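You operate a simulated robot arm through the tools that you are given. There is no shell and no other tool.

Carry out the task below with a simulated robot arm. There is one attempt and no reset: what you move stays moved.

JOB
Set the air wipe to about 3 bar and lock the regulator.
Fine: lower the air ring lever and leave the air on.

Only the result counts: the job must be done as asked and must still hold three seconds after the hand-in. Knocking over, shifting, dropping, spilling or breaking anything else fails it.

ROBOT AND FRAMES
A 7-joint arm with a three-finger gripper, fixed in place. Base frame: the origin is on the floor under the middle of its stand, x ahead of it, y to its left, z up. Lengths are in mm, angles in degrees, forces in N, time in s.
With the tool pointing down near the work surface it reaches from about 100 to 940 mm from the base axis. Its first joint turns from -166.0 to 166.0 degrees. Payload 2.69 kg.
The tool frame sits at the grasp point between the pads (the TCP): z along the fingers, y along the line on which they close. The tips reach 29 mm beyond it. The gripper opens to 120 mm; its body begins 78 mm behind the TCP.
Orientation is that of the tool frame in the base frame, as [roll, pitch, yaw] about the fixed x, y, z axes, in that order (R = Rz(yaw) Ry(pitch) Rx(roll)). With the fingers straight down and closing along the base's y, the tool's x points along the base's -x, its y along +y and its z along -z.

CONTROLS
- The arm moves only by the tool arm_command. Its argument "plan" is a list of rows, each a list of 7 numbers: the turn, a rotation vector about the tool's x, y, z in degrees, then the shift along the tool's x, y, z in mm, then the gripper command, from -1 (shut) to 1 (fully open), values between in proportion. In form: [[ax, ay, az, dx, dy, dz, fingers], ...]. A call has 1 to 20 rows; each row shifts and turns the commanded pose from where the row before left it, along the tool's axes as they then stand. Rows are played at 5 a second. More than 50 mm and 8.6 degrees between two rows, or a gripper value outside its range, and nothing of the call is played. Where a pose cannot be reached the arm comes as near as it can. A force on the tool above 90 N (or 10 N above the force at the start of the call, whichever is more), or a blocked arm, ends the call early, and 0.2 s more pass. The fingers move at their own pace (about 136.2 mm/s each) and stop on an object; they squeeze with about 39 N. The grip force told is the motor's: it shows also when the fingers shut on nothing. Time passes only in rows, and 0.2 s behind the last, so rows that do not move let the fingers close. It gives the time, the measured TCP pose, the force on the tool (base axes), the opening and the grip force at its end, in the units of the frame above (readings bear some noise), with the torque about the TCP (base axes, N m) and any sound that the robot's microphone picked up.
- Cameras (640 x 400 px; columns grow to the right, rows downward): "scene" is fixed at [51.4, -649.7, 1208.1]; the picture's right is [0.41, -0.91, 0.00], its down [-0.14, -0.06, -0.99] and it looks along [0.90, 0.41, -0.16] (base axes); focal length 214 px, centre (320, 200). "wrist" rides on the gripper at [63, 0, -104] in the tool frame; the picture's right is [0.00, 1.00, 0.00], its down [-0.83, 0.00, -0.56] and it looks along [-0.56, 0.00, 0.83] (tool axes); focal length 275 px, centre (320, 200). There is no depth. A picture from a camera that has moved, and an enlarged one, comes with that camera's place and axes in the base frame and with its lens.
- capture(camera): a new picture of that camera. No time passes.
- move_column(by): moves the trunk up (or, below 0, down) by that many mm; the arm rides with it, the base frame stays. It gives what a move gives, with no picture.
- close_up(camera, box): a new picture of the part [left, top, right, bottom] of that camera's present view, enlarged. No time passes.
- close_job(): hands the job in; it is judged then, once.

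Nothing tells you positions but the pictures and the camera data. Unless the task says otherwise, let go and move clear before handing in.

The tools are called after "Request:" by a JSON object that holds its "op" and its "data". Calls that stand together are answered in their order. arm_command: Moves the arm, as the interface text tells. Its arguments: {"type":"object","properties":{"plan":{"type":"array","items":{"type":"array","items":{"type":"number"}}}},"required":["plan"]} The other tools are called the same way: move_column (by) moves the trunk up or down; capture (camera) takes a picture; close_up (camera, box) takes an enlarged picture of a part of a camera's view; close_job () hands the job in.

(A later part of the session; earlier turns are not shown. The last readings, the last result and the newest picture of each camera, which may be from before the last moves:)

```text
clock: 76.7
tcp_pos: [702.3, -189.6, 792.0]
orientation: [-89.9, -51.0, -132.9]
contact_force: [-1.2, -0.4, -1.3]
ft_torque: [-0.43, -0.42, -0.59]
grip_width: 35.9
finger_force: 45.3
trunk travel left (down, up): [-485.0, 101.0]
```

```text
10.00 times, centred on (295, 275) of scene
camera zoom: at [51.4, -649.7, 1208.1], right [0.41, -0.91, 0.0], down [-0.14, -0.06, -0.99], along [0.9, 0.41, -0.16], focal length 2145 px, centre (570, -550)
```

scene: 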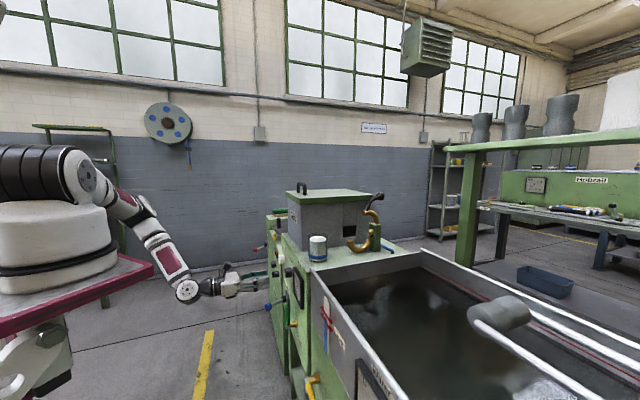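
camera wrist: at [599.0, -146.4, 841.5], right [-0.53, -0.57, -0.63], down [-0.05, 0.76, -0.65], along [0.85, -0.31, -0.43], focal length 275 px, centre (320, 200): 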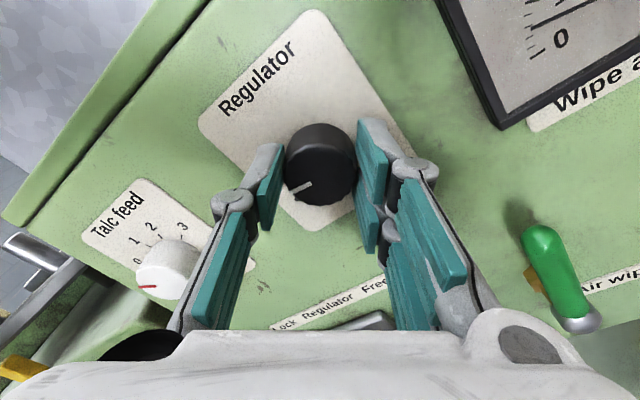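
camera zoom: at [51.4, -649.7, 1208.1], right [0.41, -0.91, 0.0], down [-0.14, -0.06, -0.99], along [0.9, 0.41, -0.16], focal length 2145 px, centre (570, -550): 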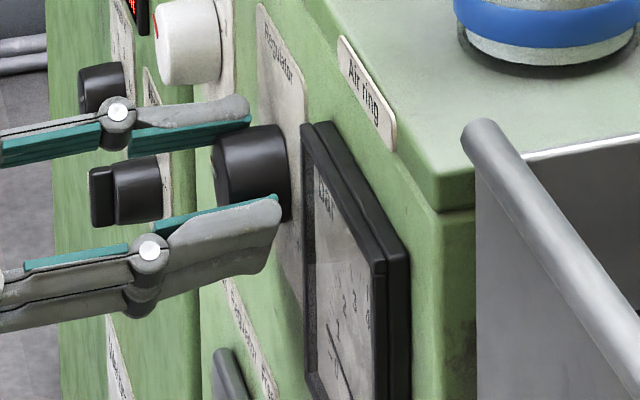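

The gauge shows about 0.6 bar after 39°, so roughly 60–65° per bar. I'll continue turning.

Request:
{"op": "arm_command", "data": {"plan": [[0, 0, 5, 0, 0, 0, -1], [0, 0, 5, 0, 0, 0, -1], [0, 0, 5, 0, 0, 0, -1], [0, 0, 5, 0, 0, 0, -1], [0, 0, 5, 0, 0, 0, -1], [0, 0, 5, 0, 0, 0, -1], [0, 0, 5, 0, 0, 0, -1]]}}

Request:
{"op": "capture", "data": {"camera": "wrist"}}

Request:
{"op": "capture", "data": {"camera": "scene"}}

```text
clock: 78.3
tcp_pos: [702.3, -191.1, 791.3]
orientation: [-90.2, -16.1, -133.0]
contact_force: [-10.3, -11.4, -15.0]
ft_torque: [0.02, 0.14, -0.81]
grip_width: 35.7
finger_force: 44.9
trunk travel left (down, up): [-485.0, 101.0]
```

```text
taken
camera wrist: at [584.2, -162.3, 809.3], right [-0.19, -0.2, -0.96], down [0.14, 0.96, -0.23], along [0.97, -0.18, -0.16], focal length 275 px, centre (320, 200)
```

wrist: 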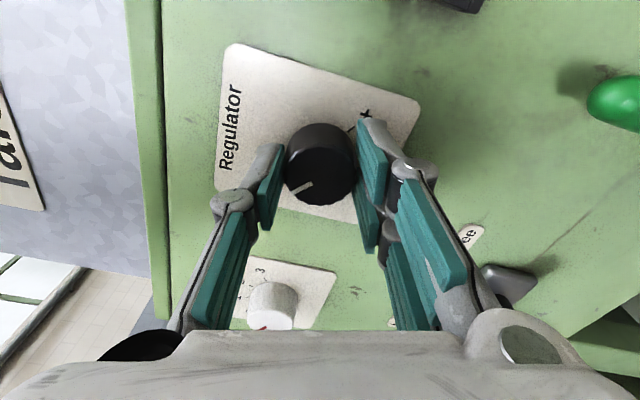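

```text
taken
```

scene: 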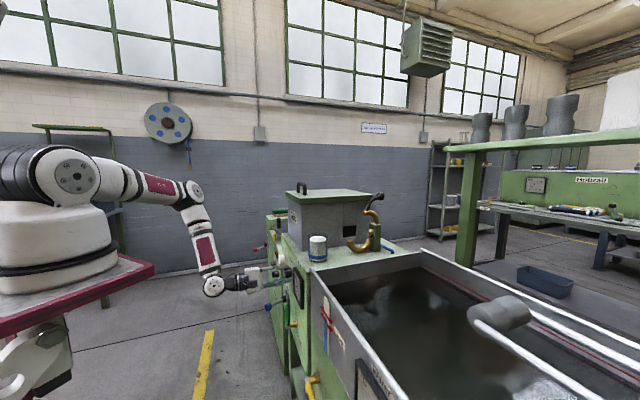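

Request:
{"op": "arm_command", "data": {"plan": [[0, 0, 5, 0, 0, 0, -1], [0, 0, 5, 0, 0, 0, -1], [0, 0, 5, 0, 0, 0, -1], [0, 0, 5, 0, 0, 0, -1], [0, 0, 5, 0, 0, 0, -1], [0, 0, 5, 0, 0, 0, -1]]}}

Request:
{"op": "capture", "data": {"camera": "wrist"}}

Request:
{"op": "close_up", "data": {"camera": "scene", "box": [270, 255, 320, 295]}}

```text
clock: 79.7
tcp_pos: [702.0, -190.3, 790.1]
orientation: [-90.4, 13.9, -133.2]
contact_force: [-18.8, -13.0, -25.8]
ft_torque: [0.3, 0.4, 0.02]
grip_width: 35.9
finger_force: 45.5
trunk travel left (down, up): [-485.0, 101.0]
```

```text
taken
camera wrist: at [583.8, -162.6, 776.1], right [0.16, 0.18, -0.97], down [0.15, 0.97, 0.2], along [0.98, -0.17, 0.13], focal length 275 px, centre (320, 200)
```

wrist: 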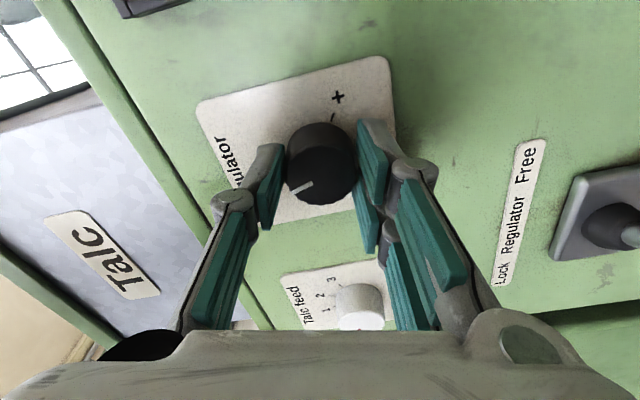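

```text
10.00 times, centred on (295, 275) of scene
camera zoom: at [51.4, -649.7, 1208.1], right [0.41, -0.91, 0.0], down [-0.14, -0.06, -0.99], along [0.9, 0.41, -0.16], focal length 2145 px, centre (570, -550)
```

zoom: 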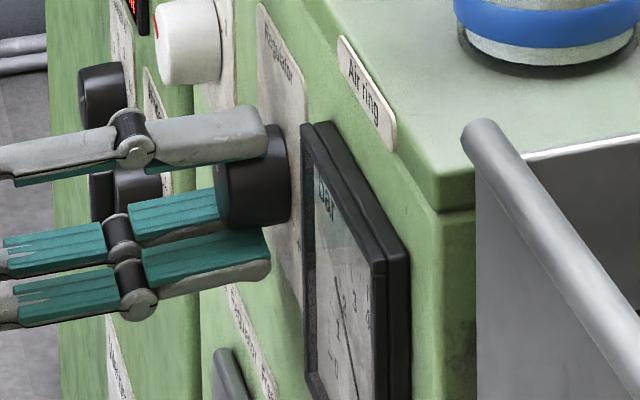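

Turned 104° so far, about 1.7 bar. I'll release, rotate the hand back while open, check the gauge and re-grip for the rest.

Request:
{"op": "arm_command", "data": {"plan": [[0, 0, 0, 0, 0, 0, 0.1], [0, 0, 0, 0, 0, 0, 0.1], [0, 0, -6, 0, 0, 0, 0.1], [0, 0, -6, 0, 0, 0, 0.1], [0, 0, -6, 0, 0, 0, 0.1], [0, 0, -6, 0, 0, 0, 0.1], [0, 0, -6, 0, 0, 0, 0.1], [0, 0, -6, 0, 0, 0, 0.1], [0, 0, -6, 0, 0, 0, 0.1], [0, 0, -6, 0, 0, 0, 0.1], [0, 0, -6, 0, 0, 0, 0.1], [0, 0, -6, 0, 0, 0, 0.1], [0, 0, -6, 0, 0, 0, 0.1], [0, 0, -6, 0, 0, 0, 0.1], [0, 0, -6, 0, 0, 0, 0.1], [0, 0, -6, 0, 0, 0, 0.1], [0, 0, -6, 0, 0, 0, 0.1], [0, 0, -6, 0, 0, 0, 0.1], [0, 0, -6, 0, 0, 0, 0.1], [0, 0, 0, 0, 0, 0, 0.1]]}}

Request:
{"op": "capture", "data": {"camera": "wrist"}}

Request:
{"op": "close_up", "data": {"camera": "wrist", "box": [440, 20, 640, 240]}}

```text
clock: 83.9
tcp_pos: [703.9, -189.1, 792.3]
orientation: [-88.7, -88.1, -134.1]
contact_force: [0.9, -0.2, -0.4]
ft_torque: [0.01, -0.02, 0.01]
grip_width: 66.1
finger_force: 0.0
trunk travel left (down, up): [-485.0, 101.0]
```

```text
taken
camera wrist: at [624.9, -118.6, 855.2], right [-0.68, -0.73, -0.03], down [-0.39, 0.39, -0.83], along [0.62, -0.56, -0.56], focal length 275 px, centre (320, 200)
```

wrist: 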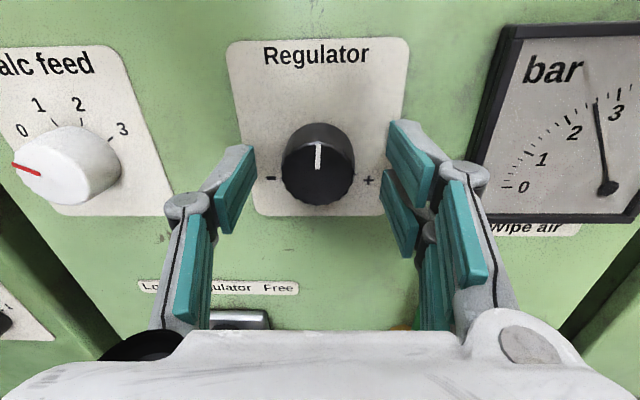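

```text
1.82 times, centred on (540, 130) of wrist
camera zoom: at [624.9, -118.6, 855.2], right [-0.68, -0.73, -0.03], down [-0.39, 0.39, -0.83], along [0.62, -0.56, -0.56], focal length 500 px, centre (-80, 327)
```

zoom: 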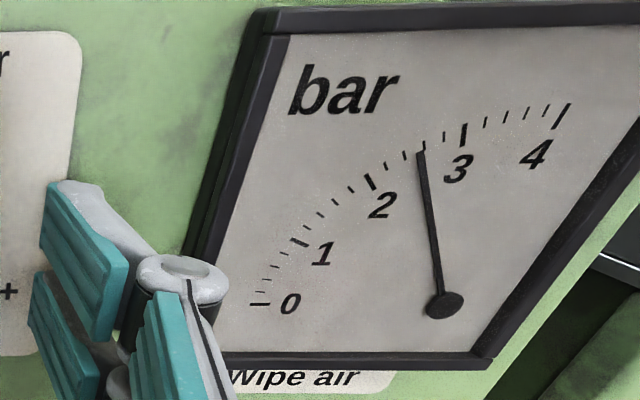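

The pointer is at 12 o'clock and the gauge shows about 2.55 bar. I'll wait a moment to see whether the needle is still moving.

Request:
{"op": "arm_command", "data": {"plan": [[0, 0, 0, 0, 0, 0, 0.1], [0, 0, 0, 0, 0, 0, 0.1], [0, 0, 0, 0, 0, 0, 0.1], [0, 0, 0, 0, 0, 0, 0.1], [0, 0, 0, 0, 0, 0, 0.1], [0, 0, 0, 0, 0, 0, 0.1]]}}

Request:
{"op": "close_up", "data": {"camera": "wrist", "box": [440, 20, 640, 240]}}

Request:
{"op": "close_up", "data": {"camera": "wrist", "box": [220, 30, 420, 220]}}

```text
clock: 85.3
tcp_pos: [702.0, -189.3, 792.6]
orientation: [-88.9, -88.1, -133.9]
contact_force: [0.8, 0.1, 0.1]
ft_torque: [0.0, 0.01, 0.01]
grip_width: 66.2
finger_force: 0.1
trunk travel left (down, up): [-485.0, 101.0]
```

```text
1.82 times, centred on (540, 130) of wrist
camera zoom: at [624.9, -118.5, 855.2], right [-0.68, -0.73, -0.03], down [-0.39, 0.4, -0.83], along [0.62, -0.55, -0.56], focal length 500 px, centre (-80, 327)
```

zoom: 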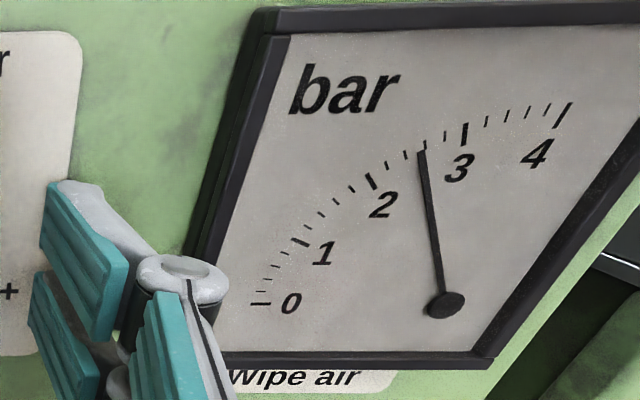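

```text
2.11 times, centred on (320, 125) of wrist
camera zoom: at [624.9, -118.5, 855.2], right [-0.68, -0.73, -0.03], down [-0.39, 0.4, -0.83], along [0.62, -0.55, -0.56], focal length 580 px, centre (320, 358)
```

zoom: 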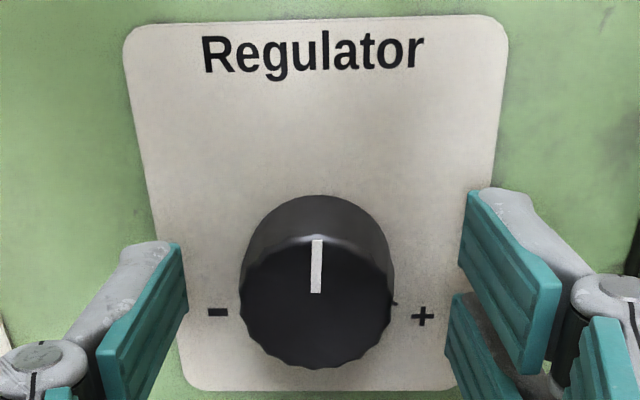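

The needle is steady at about 2.55–2.6 bar. I'll re-grip and add about 17°.

Request:
{"op": "arm_command", "data": {"plan": [[0, 0, 0, 0, 0, 0, -1], [0, 0, 0, 0, 0, 0, -1], [0, 0, 0, 0, 0, 0, -1], [0, 0, 4, 0, 0, 0, -1], [0, 0, 4, 0, 0, 0, -1], [0, 0, 4, 0, 0, 0, -1], [0, 0, 3, 0, 0, 0, -1], [0, 0, 0, 0, 0, 0, -1], [0, 0, 0, 0, 0, 0, -1]]}}

Request:
{"op": "capture", "data": {"camera": "wrist"}}

Request:
{"op": "close_up", "data": {"camera": "wrist", "box": [480, 0, 640, 200]}}

```text
clock: 87.3
tcp_pos: [703.2, -189.6, 791.9]
orientation: [-90.0, -73.0, -133.0]
contact_force: [-2.9, 10.6, 0.0]
ft_torque: [-0.04, -0.03, -0.07]
grip_width: 36.0
finger_force: 45.1
trunk travel left (down, up): [-485.0, 101.0]
```

```text
taken
camera wrist: at [613.9, -130.0, 852.5], right [-0.65, -0.7, -0.29], down [-0.25, 0.55, -0.8], along [0.72, -0.45, -0.53], focal length 275 px, centre (320, 200)
```

wrist: 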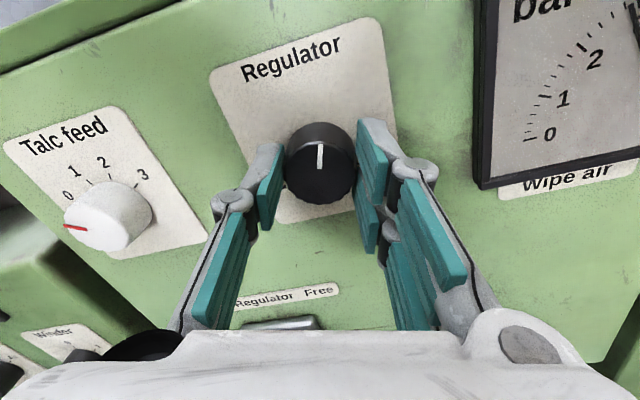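

```text
2.00 times, centred on (560, 100) of wrist
camera zoom: at [613.9, -130.0, 852.5], right [-0.65, -0.7, -0.29], down [-0.25, 0.55, -0.8], along [0.72, -0.45, -0.53], focal length 551 px, centre (-160, 400)
```

zoom: 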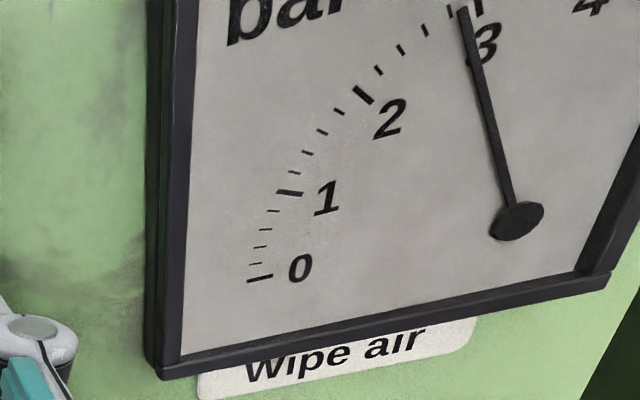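

About 2.88 bar now. I'll turn 6° more, then release and view squarely.

Request:
{"op": "arm_command", "data": {"plan": [[0, 0, 3, 0, 0, 0, -1], [0, 0, 3, 0, 0, 0, -1], [0, 0, 0, 0, 0, 0, -1], [0, 0, 0, 0, 0, 0, 0.1], [0, 0, 0, 0, 0, 0, 0.1], [0, 0, -6, 0, 0, 0, 0.1], [0, 0, -6, 0, 0, 0, 0.1], [0, 0, -6, 0, 0, 0, 0.1], [0, 0, -5, 0, 0, 0, 0.1], [0, 0, 0, 0, 0, 0, 0.1]]}}

Request:
{"op": "capture", "data": {"camera": "wrist"}}

Request:
{"op": "close_up", "data": {"camera": "wrist", "box": [480, 20, 640, 220]}}

```text
clock: 89.5
tcp_pos: [702.8, -189.7, 792.8]
orientation: [79.0, -89.8, 58.1]
contact_force: [-0.1, 0.4, -0.4]
ft_torque: [-0.03, 0.0, -0.01]
grip_width: 66.0
finger_force: 0.0
trunk travel left (down, up): [-485.0, 101.0]
```

```text
taken
camera wrist: at [626.4, -116.8, 855.3], right [-0.68, -0.73, 0.01], down [-0.41, 0.37, -0.83], along [0.61, -0.57, -0.56], focal length 275 px, centre (320, 200)
```

wrist: 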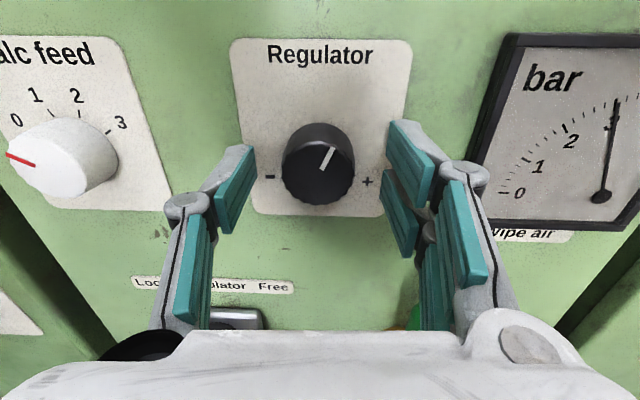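

```text
2.00 times, centred on (560, 120) of wrist
camera zoom: at [626.4, -116.8, 855.3], right [-0.68, -0.73, 0.01], down [-0.41, 0.37, -0.83], along [0.61, -0.57, -0.56], focal length 551 px, centre (-160, 360)
```

zoom: 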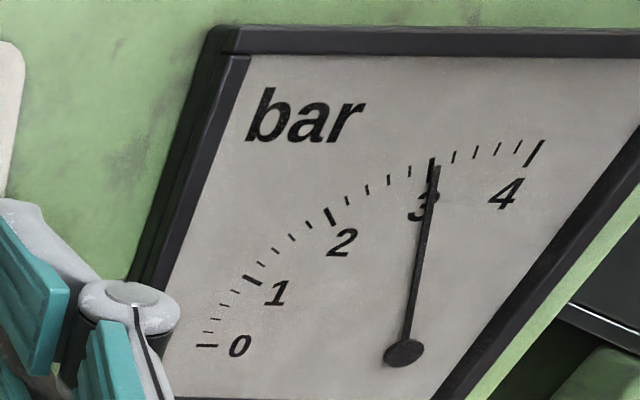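

The gauge reads 3.0 bar. Now I'll back off the knob without touching it, lower the trunk and return to the lock lever.

Request:
{"op": "arm_command", "data": {"plan": [[0, 0, 0, 0, 0, -8, 0.1], [0, 0, 0, 0, 0, -12, 0.1], [0, 0, 0, 0, 0, -15, 0.1], [0, 0, 0, 0, 0, -15, 0.1], [0, 0, 0, 0, 0, -15, 0.1], [0, 0, 0, 0, 0, -15, 0.1], [0, 0, 0, 0, 0, -12, 0.1]]}}

Request:
{"op": "move_column", "data": {"by": -55}}

Request:
{"op": "arm_command", "data": {"plan": [[0, 0, 0, -12, -6, 0, 0.1], [0, 0, 0, -12, -6, 0, 0.1], [0, 0, 0, -12, -6, 0, 0.1], [0, 0, 0, -12, -6, 0, 0.1], [0, 0, 0, -12, -6, 0, 0.1], [0, 0, 0, -12, -6, 0, 0.1], [0, 0, 0, -12, -6, 0, 0.1], [0, 0, 0, -12, -6, 0, 0.1], [0, 0, 0, -12, -6, 0, 0.1]]}}

Request:
{"op": "capture", "data": {"camera": "wrist"}}

```text
clock: 91.1
tcp_pos: [636.5, -125.8, 791.2]
orientation: [76.5, -89.9, 60.6]
contact_force: [1.3, -0.3, 0.6]
ft_torque: [-0.01, 0.03, 0.0]
grip_width: 65.8
finger_force: 0.0
trunk travel left (down, up): [-485.0, 101.0]
```

```text
clock: 92.0
tcp_pos: [635.6, -125.7, 736.9]
orientation: [70.7, -89.8, 66.5]
contact_force: [-0.8, 0.0, -0.6]
ft_torque: [-0.01, -0.01, 0.02]
grip_width: 65.8
finger_force: 0.0
trunk travel left (down, up): [-430.0, 156.0]
```

```text
clock: 94.0
tcp_pos: [671.8, -85.8, 629.0]
orientation: [74.2, -89.8, 63.0]
contact_force: [-0.4, 1.0, 0.3]
ft_torque: [-0.01, 0.05, -0.01]
grip_width: 66.0
finger_force: 0.0
trunk travel left (down, up): [-430.0, 156.0]
```

```text
taken
camera wrist: at [595.5, -14.5, 692.1], right [-0.68, -0.73, 0.01], down [-0.41, 0.37, -0.83], along [0.61, -0.57, -0.56], focal length 275 px, centre (320, 200)
```

wrist: 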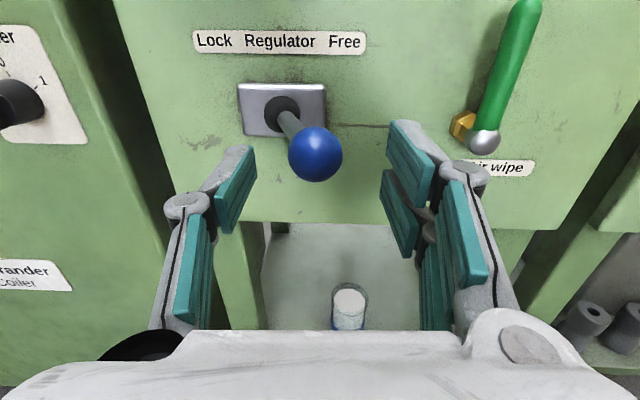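

The ball is centred between the fingers. I'll move in and push left towards "Lock".

Request:
{"op": "arm_command", "data": {"plan": [[0, 0, 0, -2, 0, 10, 0.1], [0, 0, 0, -2, 0, 10, 0.1], [0, 0, 0, 0, 0, 10, 0.1], [0, 0, 0, 0, 0, 10, 0.1], [0, 0, 0, 0, 0, 10, 0.1], [0, 0, 0, 0, -8, 0, 0.1], [0, 0, 0, 0, -8, 0, 0.1], [0, 0, 0, 0, -8, 0, 0.1], [0, 0, 0, 0, -8, 0, 0.1], [0, 0, 0, 0, -8, 0, 0.1]]}}

Request:
{"op": "capture", "data": {"camera": "wrist"}}

```text
clock: 96.2
tcp_pos: [735.9, -91.1, 624.8]
orientation: [71.7, -89.9, 65.4]
contact_force: [-1.1, -0.9, 0.2]
ft_torque: [0.01, 0.01, 0.01]
grip_width: 66.4
finger_force: 0.2
trunk travel left (down, up): [-430.0, 156.0]
```

```text
taken
camera wrist: at [659.7, -19.3, 688.1], right [-0.68, -0.73, 0.01], down [-0.41, 0.37, -0.83], along [0.61, -0.57, -0.56], focal length 275 px, centre (320, 200)
```

wrist: 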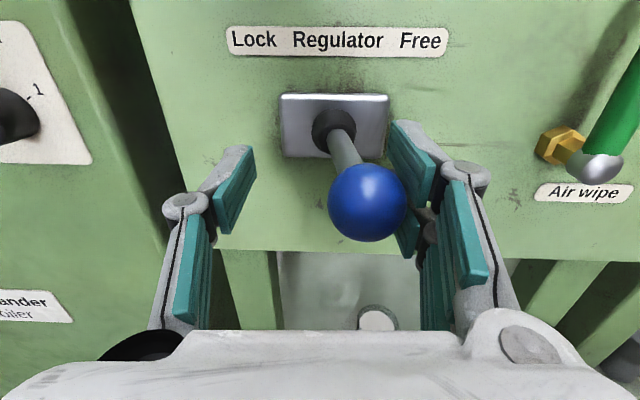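

Request:
{"op": "arm_command", "data": {"plan": [[0, 0, 0, 0, -8, 0, 0.1], [0, 0, 0, 0, -8, 0, 0.1], [0, 0, 0, 0, -8, 0, 0.1], [0, 0, 0, 0, -8, 0, 0.1], [0, 0, 0, 0, -6, 0, 0.1]]}}

Request:
{"op": "capture", "data": {"camera": "wrist"}}

```text
clock: 97.4
tcp_pos: [761.6, -65.9, 623.8]
orientation: [75.1, -89.8, 61.9]
contact_force: [-1.2, -7.5, 1.9]
ft_torque: [-0.02, 0.02, -0.26]
grip_width: 69.3
finger_force: 1.9
trunk travel left (down, up): [-430.0, 156.0]
```

```text
taken
camera wrist: at [685.7, 7.0, 688.2], right [-0.68, -0.73, 0.01], down [-0.41, 0.37, -0.83], along [0.61, -0.57, -0.56], focal length 275 px, centre (320, 200)
```

wrist: 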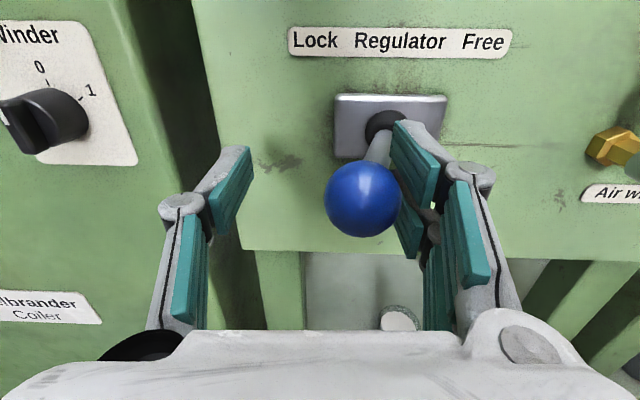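

Request:
{"op": "arm_command", "data": {"plan": [[0, 0, 0, 0, -5, 0, 0.1], [0, 0, 0, 0, -5, 0, 0.1], [0, 0, 0, 0, -5, 0, 0.1], [0, 0, 0, 0, -3, 0, 0.1], [0, 0, 0, 0, 0, 0, 0.1]]}}

Request:
{"op": "capture", "data": {"camera": "wrist"}}

```text
clock: 98.6
tcp_pos: [771.8, -55.2, 624.8]
orientation: [75.0, -89.9, 61.6]
contact_force: [-13.0, -35.0, 1.7]
ft_torque: [-0.11, 0.0, -0.17]
grip_width: 85.0
finger_force: 13.9
trunk travel left (down, up): [-430.0, 156.0]
```

```text
taken
camera wrist: at [695.8, 18.4, 688.1], right [-0.69, -0.73, 0.01], down [-0.41, 0.38, -0.83], along [0.6, -0.57, -0.56], focal length 275 px, centre (320, 200)
```

wrist: 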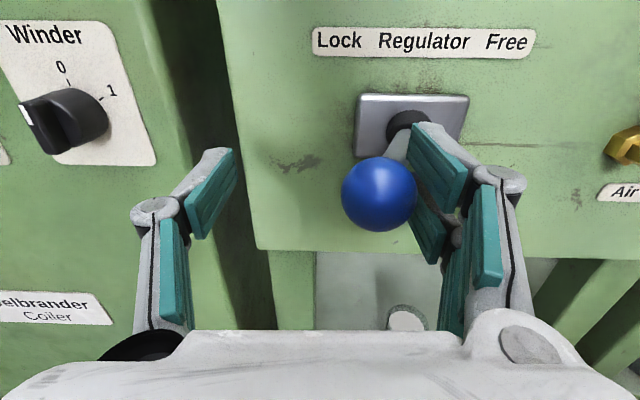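

Request:
{"op": "arm_command", "data": {"plan": [[0, 0, 0, 0, -4, 0, 0.1], [0, 0, 0, 0, -3, 0, 0.1], [0, 0, 0, 0, 0, 0, 0.1]]}}

Request:
{"op": "arm_command", "data": {"plan": [[0, 0, 0, 0, 6, 0, 0.3], [0, 0, 0, 0, 7, 0, 0.3], [0, 0, 0, 0, 7, -4, 0.3], [0, 0, 0, 0, 4, -14, 0.3], [0, 0, 0, 0, 0, -15, 0.3], [0, 0, 0, 0, 0, -15, 0.3], [0, 0, 0, 0, 0, -15, 0.3]]}}

Request:
{"op": "capture", "data": {"camera": "wrist"}}

```text
clock: 99.4
tcp_pos: [774.4, -53.3, 624.6]
orientation: [79.3, -89.6, 57.2]
contact_force: [-19.3, -43.5, -1.6]
ft_torque: [0.1, -0.05, -0.21]
grip_width: 90.7
finger_force: 18.5
trunk travel left (down, up): [-430.0, 156.0]
```

```text
clock: 101.0
tcp_pos: [716.3, -20.7, 624.3]
orientation: [75.3, -89.9, 62.0]
contact_force: [0.0, 0.7, 0.3]
ft_torque: [-0.02, 0.0, -0.01]
grip_width: 77.8
finger_force: 0.0
trunk travel left (down, up): [-430.0, 156.0]
```

```text
taken
camera wrist: at [639.9, 51.7, 688.0], right [-0.68, -0.73, 0.01], down [-0.41, 0.37, -0.83], along [0.61, -0.57, -0.56], focal length 275 px, centre (320, 200)
```

wrist: 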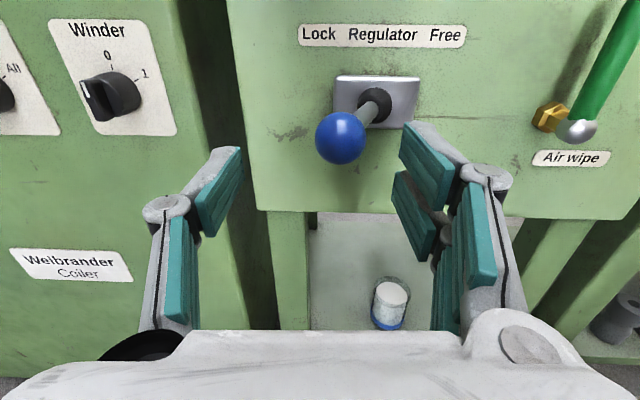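

The regulator lever is back at "Lock". Next is the air ring lever on the deck, so I'll rise in front of the panel, checking the gauge on the way.

Request:
{"op": "move_column", "data": {"by": 100}}

Request:
{"op": "arm_command", "data": {"plan": [[0, 0, 0, 10, 10, 0, 0.1], [0, 0, 0, 16, 10, 0, 0.1], [0, 0, 0, 18, 10, 0, 0.1], [0, 0, 0, 18, 10, 0, 0.1], [0, 0, 0, 18, 10, 0, 0.1], [0, 0, 0, 18, 10, 0, 0.1], [0, 0, 0, 18, 10, 0, 0.1], [0, 0, 0, 18, 10, 0, 0.1], [0, 0, 0, 18, 10, 0, 0.1], [0, 0, 0, 18, 10, 0, 0.1], [0, 0, 0, 18, 10, 0, 0.1], [0, 0, 0, 18, 10, 0, 0.1]]}}

Request:
{"op": "capture", "data": {"camera": "wrist"}}

Request:
{"op": "capture", "data": {"camera": "scene"}}

```text
clock: 102.3
tcp_pos: [717.9, -19.7, 724.8]
orientation: [70.9, -89.8, 66.1]
contact_force: [0.1, -0.2, 0.6]
ft_torque: [0.01, 0.0, -0.01]
grip_width: 78.2
finger_force: 0.0
trunk travel left (down, up): [-530.0, 56.0]
```

```text
clock: 105.0
tcp_pos: [635.2, -108.3, 931.7]
orientation: [77.6, -89.9, 59.5]
contact_force: [-0.3, -0.1, -0.4]
ft_torque: [-0.04, -0.02, -0.04]
grip_width: 66.0
finger_force: 0.1
trunk travel left (down, up): [-530.0, 56.0]
```

```text
taken
camera wrist: at [557.8, -35.4, 995.1], right [-0.68, -0.73, 0.01], down [-0.41, 0.37, -0.83], along [0.61, -0.57, -0.56], focal length 275 px, centre (320, 200)
```

wrist: 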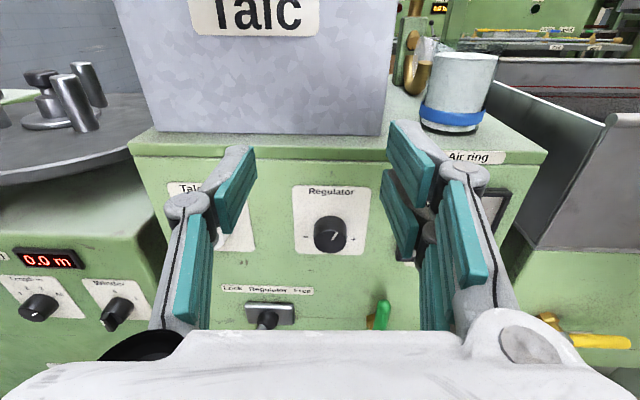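

```text
taken
```

scene: 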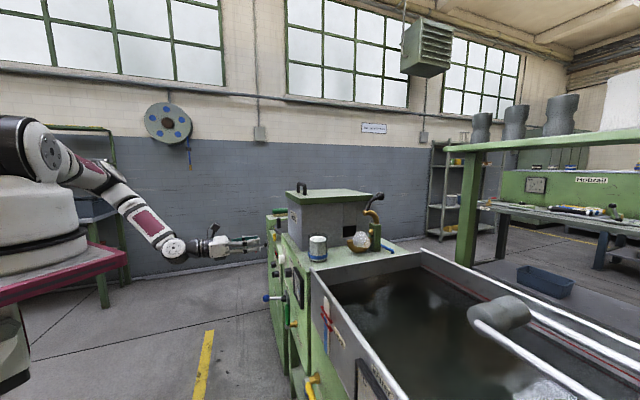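

A white puff of air now comes from the ring, so the air is on. I'll zoom in on the ring and keep rising.

Request:
{"op": "close_up", "data": {"camera": "scene", "box": [330, 180, 400, 260]}}

Request:
{"op": "arm_command", "data": {"plan": [[0, 0, 0, 16, 8, 0, 0.1], [0, 0, 0, 18, 8, 0, 0.1], [0, 0, 0, 18, 8, 0, 0.1], [0, 0, 0, 18, 8, 0, 0.1], [0, 0, 0, 18, 8, 0, 0.1], [0, 0, 0, 18, 8, 0, 0.1], [0, 0, 0, 18, 8, 0, 0.1], [0, 0, 0, 18, 8, 0, 0.1], [0, 0, 0, 18, 8, 0, 0.1], [0, 0, 0, 18, 8, 0, 0.1], [0, 0, 0, 18, 8, 0, 0.1], [0, 0, 0, 18, 8, 0, 0.1]]}}

Request:
{"op": "capture", "data": {"camera": "wrist"}}

```text
5.00 times, centred on (365, 220) of scene
camera zoom: at [51.4, -649.7, 1208.1], right [0.41, -0.91, 0.0], down [-0.14, -0.06, -0.99], along [0.9, 0.41, -0.16], focal length 1072 px, centre (95, 100)
```

zoom: 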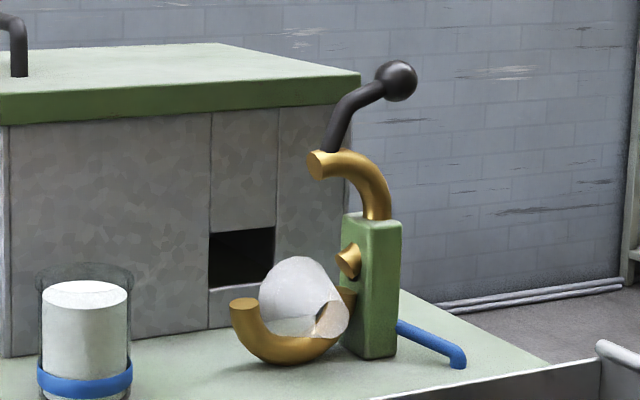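

```text
clock: 107.5
tcp_pos: [605.4, -179.5, 1129.8]
orientation: [64.4, -89.9, 72.7]
contact_force: [0.3, 0.0, 0.2]
ft_torque: [0.03, -0.01, 0.0]
grip_width: 66.1
finger_force: 0.0
out of reach, approached as far as the arm can: row 10, 11, 12
trunk travel left (down, up): [-530.0, 56.0]
```

```text
taken
camera wrist: at [528.7, -106.4, 1192.0], right [-0.68, -0.73, 0.01], down [-0.41, 0.37, -0.83], along [0.61, -0.57, -0.56], focal length 275 px, centre (320, 200)
```

wrist: 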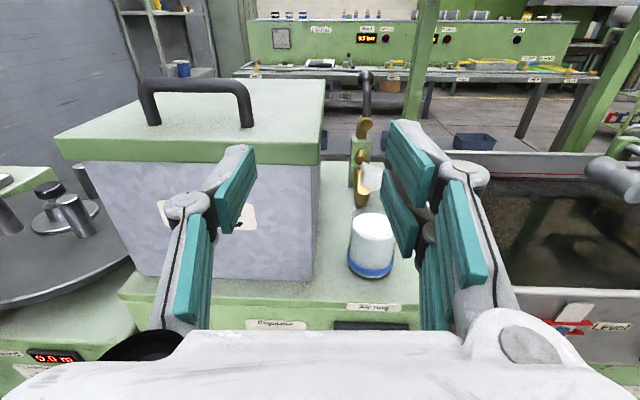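

The arm is near its fold limit here, but I have a good view over the box to the ring. I'll zoom in for details.

Request:
{"op": "close_up", "data": {"camera": "wrist", "box": [310, 50, 420, 290]}}

Request:
{"op": "close_up", "data": {"camera": "wrist", "box": [50, 60, 340, 290]}}

Request:
{"op": "capture", "data": {"camera": "scene"}}

```text
1.67 times, centred on (365, 170) of wrist
camera zoom: at [528.7, -106.4, 1192.0], right [-0.68, -0.73, 0.01], down [-0.41, 0.37, -0.83], along [0.61, -0.57, -0.56], focal length 459 px, centre (245, 250)
```

zoom: 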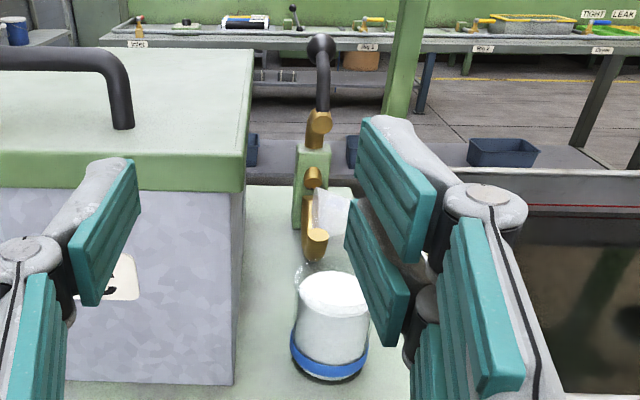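

```text
1.74 times, centred on (195, 175) of wrist
camera zoom: at [528.7, -106.4, 1192.0], right [-0.68, -0.73, 0.01], down [-0.41, 0.37, -0.83], along [0.61, -0.57, -0.56], focal length 479 px, centre (537, 244)
```

zoom: 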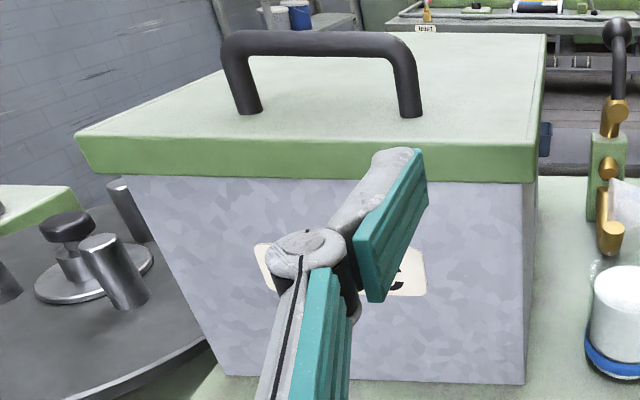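

```text
taken
```

scene: 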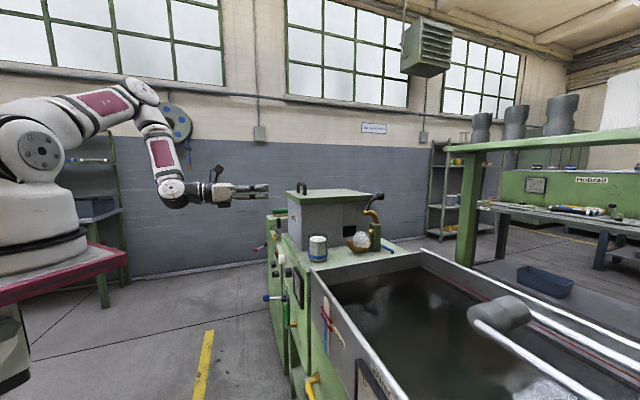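

The ring lever ball is at about (864,-530,1096), and the lid top is at about z 1089. To reach over the box I need the original tool-down wrist configuration, so I'll retrace my earlier path in reverse.

Request:
{"op": "arm_command", "data": {"plan": [[0, 0, 0, 18.5, -16.5, 8.3, 0.1], [0, 0, 0, 18.5, -16.5, 8.3, 0.1], [0, 0, 0, 18.5, -16.5, 8.3, 0.1], [0, 0, 0, 18.5, -16.5, 8.3, 0.1], [0, 0, 0, 0, 0, 0, 0.1]]}}

```text
clock: 108.8
tcp_pos: [675.2, -152.8, 1201.9]
orientation: [82.6, -89.8, 54.5]
contact_force: [0.3, 0.1, -0.6]
ft_torque: [0.0, 0.01, 0.01]
grip_width: 66.2
finger_force: 0.0
trunk travel left (down, up): [-530.0, 56.0]
```

I'm back at the earlier waypoint, and I'll retrace the turn upward.

Request:
{"op": "arm_command", "data": {"plan": [[-1.453, 1.961, 2.791, 23.6, 11.2, 3.7, 0.1], [-1.453, 1.961, 2.791, 24.0, 9.9, 4.8, 0.1], [-1.453, 1.961, 2.791, 24.3, 8.6, 5.8, 0.1], [-1.453, 1.961, 2.791, 24.4, 7.2, 6.8, 0.1], [-1.453, 1.961, 2.791, 24.5, 5.9, 7.8, 0.1], [-1.453, 1.961, 2.791, 24.5, 4.5, 8.8, 0.1], [-1.453, 1.961, 2.791, 24.3, 3.0, 9.8, 0.1], [-1.453, 1.961, 2.791, 24.1, 1.6, 10.7, 0.1], [-1.453, 1.961, 2.791, 23.7, 0.1, 11.5, 0.1], [-1.453, 1.961, 2.791, 23.3, -1.3, 12.3, 0.1], [-1.453, 1.961, 2.791, 22.8, -2.8, 13.0, 0.1], [-1.453, 1.961, 2.791, 22.2, -4.2, 13.7, 0.1], [-1.453, 1.961, 2.791, 21.4, -5.6, 14.3, 0.1], [-1.453, 1.961, 2.791, 20.6, -7.0, 14.9, 0.1], [-1.453, 1.961, 2.791, 19.7, -8.4, 15.4, 0.1], [-1.453, 1.961, 2.791, 18.8, -9.7, 15.8, 0.1], [0, 0, 0, 0, 0, 0, 0.1]]}}

Request:
{"op": "capture", "data": {"camera": "scene"}}

```text
clock: 112.3
tcp_pos: [598.6, -322.9, 1581.0]
orientation: [-67.3, -36.0, 179.4]
contact_force: [0.1, -0.4, 1.0]
ft_torque: [0.03, -0.02, 0.01]
grip_width: 65.9
finger_force: 0.2
trunk travel left (down, up): [-530.0, 56.0]
```

```text
taken
```

scene: 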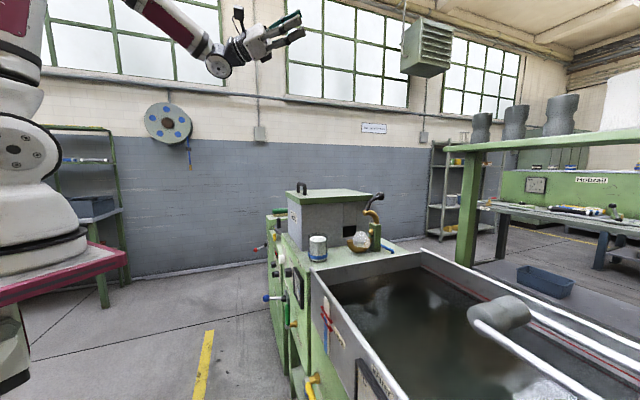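

Request:
{"op": "move_column", "data": {"by": -135}}

Request:
{"op": "arm_command", "data": {"plan": [[-2.31, 3.13, 4.46, 15.9, -11.7, 17.4, 0.1], [-2.31, 3.13, 4.46, 13.9, -13.6, 17.7, 0.1], [-2.31, 3.13, 4.46, 11.8, -15.3, 17.8, 0.1], [-2.31, 3.13, 4.46, 9.6, -16.9, 17.8, 0.1], [-2.31, 3.13, 4.46, 7.4, -18.1, 17.5, 0.1], [-2.31, 3.13, 4.46, 5.0, -19.3, 17.1, 0.1], [-2.31, 3.13, 4.46, 2.5, -20.3, 16.5, 0.1], [-2.31, 3.13, 4.46, 0, -21.1, 15.7, 0.1], [-2.31, 3.13, 4.46, -2.6, -21.6, 14.8, 0.1], [-2.31, 3.13, 4.46, -5.1, -21.9, 13.7, 0.1], [0, 0, 0, 0, 0, 0, 0.1]]}}

Request:
{"op": "capture", "data": {"camera": "scene"}}

```text
clock: 114.0
tcp_pos: [597.1, -323.1, 1447.3]
orientation: [-67.3, -36.0, 179.4]
contact_force: [-1.1, 0.1, -0.2]
ft_torque: [-0.02, -0.03, -0.04]
grip_width: 65.9
finger_force: 0.1
trunk travel left (down, up): [-395.0, 191.0]
```

```text
clock: 116.4
tcp_pos: [569.7, -439.8, 1680.9]
orientation: [-88.1, 14.5, 158.8]
contact_force: [0.2, -0.3, 0.3]
ft_torque: [0.02, 0.03, 0.01]
grip_width: 65.8
finger_force: 0.1
trunk travel left (down, up): [-395.0, 191.0]
```

```text
taken
```

scene: 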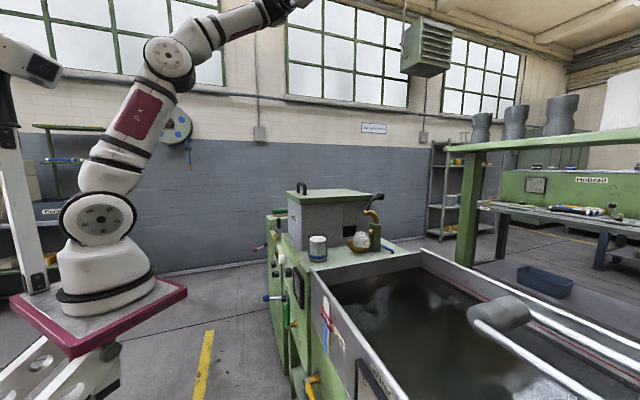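

Request:
{"op": "arm_command", "data": {"plan": [[-5.76, 1.53, 0.65, 7.2, 39.1, 0.6, 0.1], [-5.76, 1.53, 0.65, 7.2, 39.0, 1.9, 0.1], [-5.76, 1.53, 0.65, 7.2, 38.7, 3.1, 0.1], [-5.76, 1.53, 0.65, 7.2, 38.3, 4.3, 0.1], [-5.76, 1.53, 0.65, 7.2, 37.8, 5.4, 0.1], [-5.76, 1.53, 0.65, 7.2, 37.2, 6.5, 0.1], [-5.76, 1.53, 0.65, 7.2, 36.5, 7.6, 0.1], [-5.76, 1.53, 0.65, 7.2, 35.6, 8.5, 0.1], [-5.76, 1.53, 0.65, 7.2, 34.7, 9.4, 0.1], [-5.76, 1.53, 0.65, 7.2, 33.6, 10.1, 0.1], [-5.76, 1.53, 0.65, 7.2, 32.5, 10.7, 0.1], [-5.76, 1.53, 0.65, 7.2, 31.4, 11.2, 0.1], [-5.76, 1.53, 0.65, 7.2, 30.2, 11.6, 0.1], [-5.76, 1.53, 0.65, 7.2, 29.0, 11.9, 0.1], [-5.76, 1.53, 0.65, 7.2, 27.7, 12, 0.1], [0, 0, 0, 0, 0, 0, 0.1]]}}

Request:
{"op": "capture", "data": {"camera": "scene"}}

Request:
{"op": "capture", "data": {"camera": "wrist"}}

```text
clock: 119.8
tcp_pos: [712.1, -254.6, 1215.6]
orientation: [-179.7, 6.5, 137.4]
contact_force: [-0.3, 0.3, -0.3]
ft_torque: [0.0, -0.03, 0.03]
grip_width: 66.1
finger_force: 0.1
trunk travel left (down, up): [-395.0, 191.0]
```

```text
taken
```

scene: 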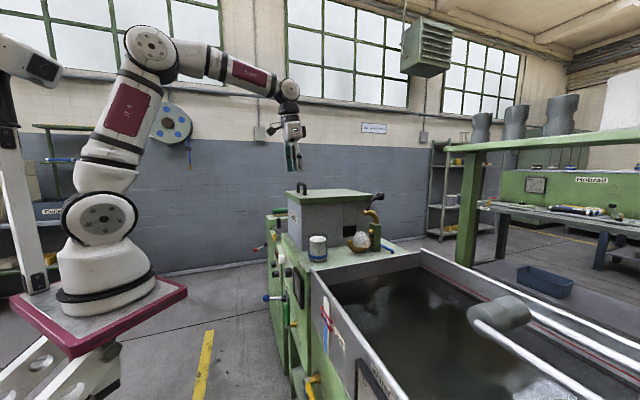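

```text
taken
camera wrist: at [658.6, -203.2, 1312.1], right [0.68, 0.74, -0.01], down [0.57, -0.51, 0.64], along [0.47, -0.44, -0.76], focal length 275 px, centre (320, 200)
```

wrist: 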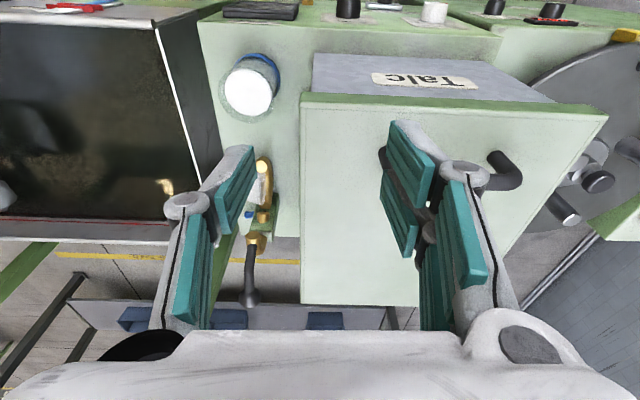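

Now the tool points down, above the box. I'll move over to the ring lever, tilting the tool towards it and staying high.

Request:
{"op": "arm_command", "data": {"plan": [[0, -3.36, 0, -36.6, -13.9, 5.1, 0.1], [0, -3.36, 0, -36.3, -13.9, 7.4, 0.1], [0, -3.36, 0, -35.7, -13.9, 9.6, 0.1], [0, -3.36, 0, -35.2, -13.9, 11.4, 0.1], [0, -3.36, 0, -34.4, -13.9, 13.6, 0.1], [0, -3.36, 0, -33.5, -13.9, 15.6, 0.1], [0, -3.36, 0, -32.7, -13.9, 17.4, 0.1], [0, 0, 0, 0, 0, 0, 0.1]]}}

Request:
{"op": "capture", "data": {"camera": "scene"}}

Request:
{"op": "capture", "data": {"camera": "wrist"}}

```text
clock: 121.6
tcp_pos: [837.8, -503.0, 1211.1]
orientation: [-179.6, 30.0, 137.5]
contact_force: [0.6, -0.6, 0.2]
ft_torque: [-0.01, -0.01, -0.01]
grip_width: 66.3
finger_force: 0.1
trunk travel left (down, up): [-395.0, 191.0]
```

```text
taken
```

scene: 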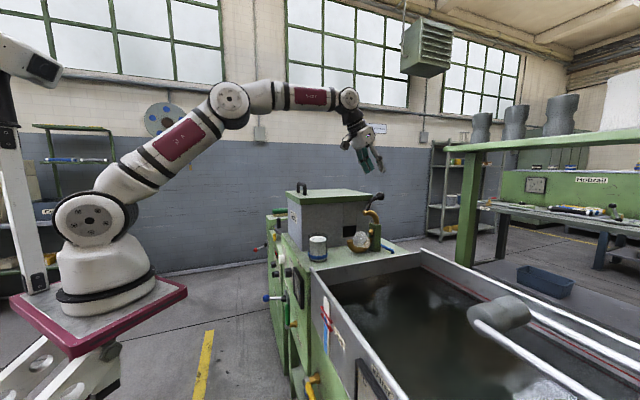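

```text
taken
camera wrist: at [758.9, -429.7, 1269.6], right [0.68, 0.74, -0.01], down [0.33, -0.29, 0.9], along [0.66, -0.61, -0.44], focal length 275 px, centre (320, 200)
```

wrist: 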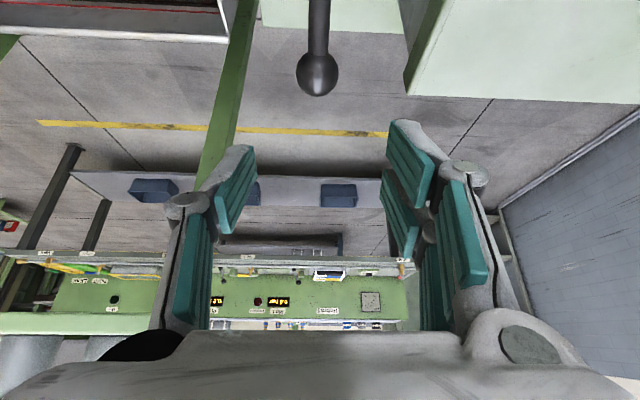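

The lever ball is straight ahead between the fingers. I'll line up on its axis and approach partway.

Request:
{"op": "arm_command", "data": {"plan": [[0, 0, 0, 9.5, -0.7, 5, -0.1], [0, 0, 0, 9.5, -0.7, 10, -0.1], [0, 0, 0, 9.5, -0.6, 15, -0.1], [0, 0, 0, 0, 0, 15, -0.1], [0, 0, 0, 0, 0, 15, -0.1], [0, 0, 0, 0, 0, 10, -0.1]]}}

Request:
{"op": "capture", "data": {"camera": "wrist"}}

Request:
{"op": "close_up", "data": {"camera": "scene", "box": [310, 130, 430, 260]}}

```text
clock: 123.0
tcp_pos: [842.9, -509.0, 1133.4]
orientation: [-179.5, 29.8, 137.4]
contact_force: [-0.5, 0.2, 0.1]
ft_torque: [-0.01, 0.05, 0.0]
grip_width: 54.1
finger_force: 0.1
trunk travel left (down, up): [-395.0, 191.0]
```

```text
taken
camera wrist: at [764.1, -437.0, 1193.4], right [0.68, 0.74, -0.01], down [0.33, -0.29, 0.9], along [0.66, -0.61, -0.44], focal length 275 px, centre (320, 200)
```

wrist: 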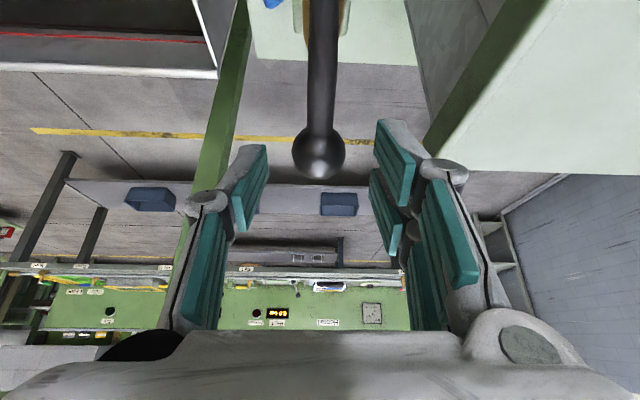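

```text
3.08 times, centred on (370, 195) of scene
camera zoom: at [51.4, -649.7, 1208.1], right [0.41, -0.91, 0.0], down [-0.14, -0.06, -0.99], along [0.9, 0.41, -0.16], focal length 660 px, centre (166, 215)
```

zoom: 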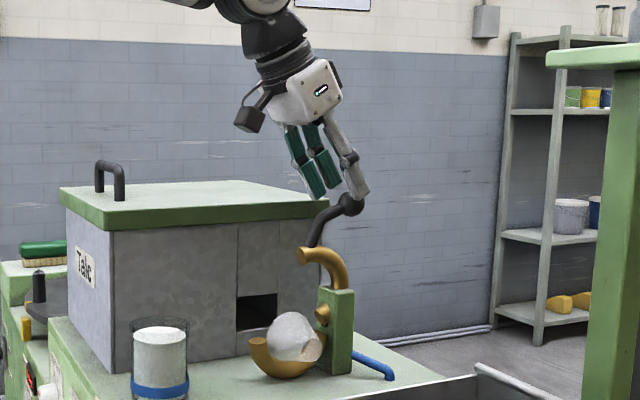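

Request:
{"op": "arm_command", "data": {"plan": [[0, 0, 0, -1.3, -0.4, 10, -0.1], [0, 0, 0, -1.3, -0.3, 10, -0.1], [0, 0, 0, -1.3, -0.3, 10, -0.1], [0, 0, 0, 0, 0, 9, -0.1]]}}

Request:
{"op": "capture", "data": {"camera": "wrist"}}

Request:
{"op": "close_up", "data": {"camera": "scene", "box": [330, 160, 420, 260]}}

```text
clock: 124.0
tcp_pos: [859.0, -527.1, 1102.3]
orientation: [-179.6, 29.8, 137.4]
contact_force: [0.1, -0.5, -0.1]
ft_torque: [-0.01, -0.01, 0.02]
grip_width: 54.0
finger_force: 0.0
trunk travel left (down, up): [-395.0, 191.0]
```

```text
taken
camera wrist: at [779.9, -453.6, 1162.1], right [0.68, 0.74, -0.01], down [0.33, -0.29, 0.9], along [0.66, -0.61, -0.44], focal length 275 px, centre (320, 200)
```

wrist: 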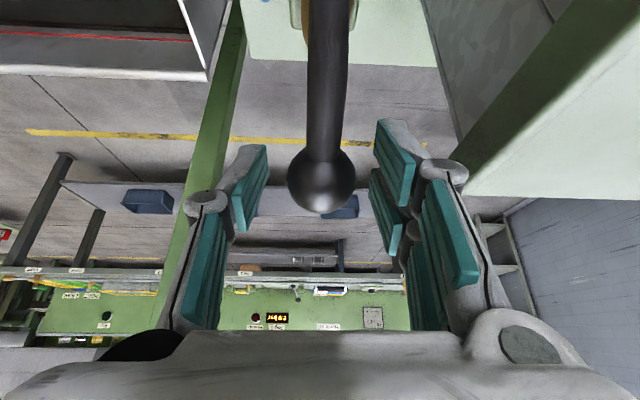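

```text
4.00 times, centred on (375, 210) of scene
camera zoom: at [51.4, -649.7, 1208.1], right [0.41, -0.91, 0.0], down [-0.14, -0.06, -0.99], along [0.9, 0.41, -0.16], focal length 858 px, centre (100, 160)
```

zoom: 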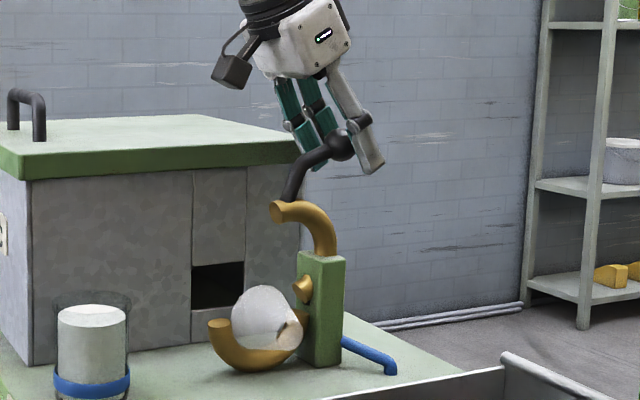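

The ball is centred between the pads. I'll close on it.

Request:
{"op": "arm_command", "data": {"plan": [[0, 0, 0, 0, 0, 0, -1], [0, 0, 0, 0, 0, 0, -1], [0, 0, 0, 0, 0, 0, -1]]}}

Request:
{"op": "capture", "data": {"camera": "wrist"}}

```text
clock: 124.8
tcp_pos: [858.6, -526.6, 1103.2]
orientation: [-179.6, 30.0, 137.5]
contact_force: [1.3, 0.6, 0.0]
ft_torque: [-0.05, -0.1, -0.03]
grip_width: 30.2
finger_force: 45.0
trunk travel left (down, up): [-395.0, 191.0]
```

```text
taken
camera wrist: at [780.2, -453.3, 1162.2], right [0.68, 0.74, -0.01], down [0.33, -0.29, 0.9], along [0.66, -0.61, -0.44], focal length 275 px, centre (320, 200)
```

wrist: 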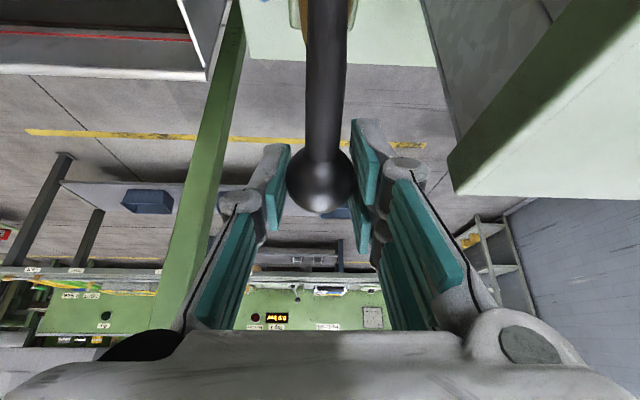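

The ball is gripped and centred. I'll pull it forward along its arc slowly and watch the forces.

Request:
{"op": "arm_command", "data": {"plan": [[0, 0, 0, 6.3, 0, -4.7, -1], [0, 0, 0, 6.5, 0, -4.3, -1], [0, 0, 0, 6.7, 0, -4.0, -1]]}}

Request:
{"op": "close_up", "data": {"camera": "scene", "box": [330, 160, 420, 260]}}

```text
clock: 125.6
tcp_pos: [842.5, -511.6, 1104.7]
orientation: [-179.6, 30.0, 137.6]
contact_force: [10.5, -2.9, 0.0]
ft_torque: [-0.81, -0.87, 0.09]
grip_width: 30.0
finger_force: 45.5
trunk travel left (down, up): [-395.0, 191.0]
```

```text
4.00 times, centred on (375, 210) of scene
camera zoom: at [51.4, -649.7, 1208.1], right [0.41, -0.91, 0.0], down [-0.14, -0.06, -0.99], along [0.9, 0.41, -0.16], focal length 858 px, centre (100, 160)
```

zoom: 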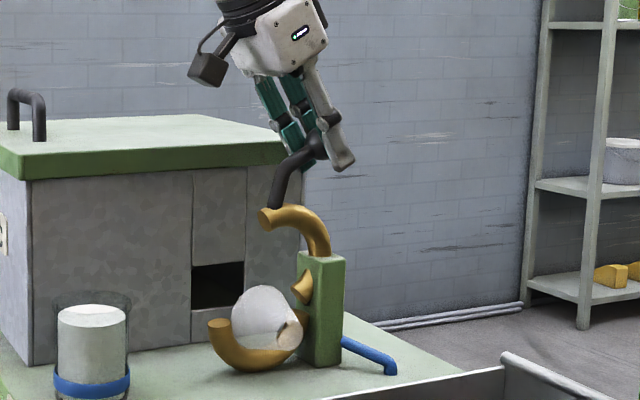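

The lever and upper half ring are moving with low force. Continuing.

Request:
{"op": "arm_command", "data": {"plan": [[0, 0, 0, 6.9, 0, -3.6, -1], [0, 0, 0, 7.1, 0, -3.3, -1], [0, 0, 0, 7.3, 0, -2.9, -1], [0, 0, 0, 7.4, 0, -2.5, -1], [0, 0, 0, 7.5, 0, -2.1, -1]]}}

Request:
{"op": "close_up", "data": {"camera": "scene", "box": [330, 160, 420, 260]}}

```text
clock: 126.8
tcp_pos: [815.2, -482.5, 1100.5]
orientation: [-179.8, 30.1, 137.6]
contact_force: [16.2, 8.1, 14.0]
ft_torque: [-0.91, -0.96, 0.13]
grip_width: 29.9
finger_force: 45.2
trunk travel left (down, up): [-395.0, 191.0]
```

```text
4.00 times, centred on (375, 210) of scene
camera zoom: at [51.4, -649.7, 1208.1], right [0.41, -0.91, 0.0], down [-0.14, -0.06, -0.99], along [0.9, 0.41, -0.16], focal length 858 px, centre (100, 160)
```

zoom: 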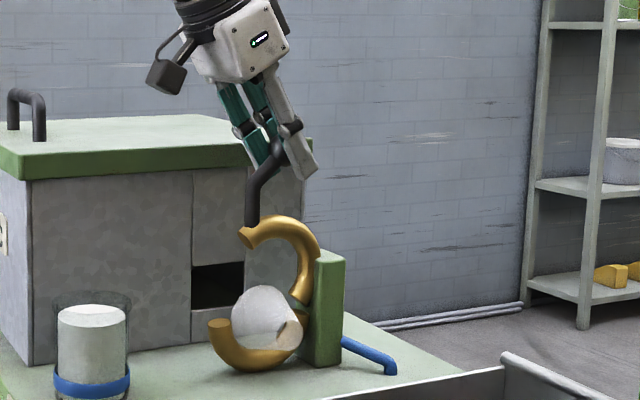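

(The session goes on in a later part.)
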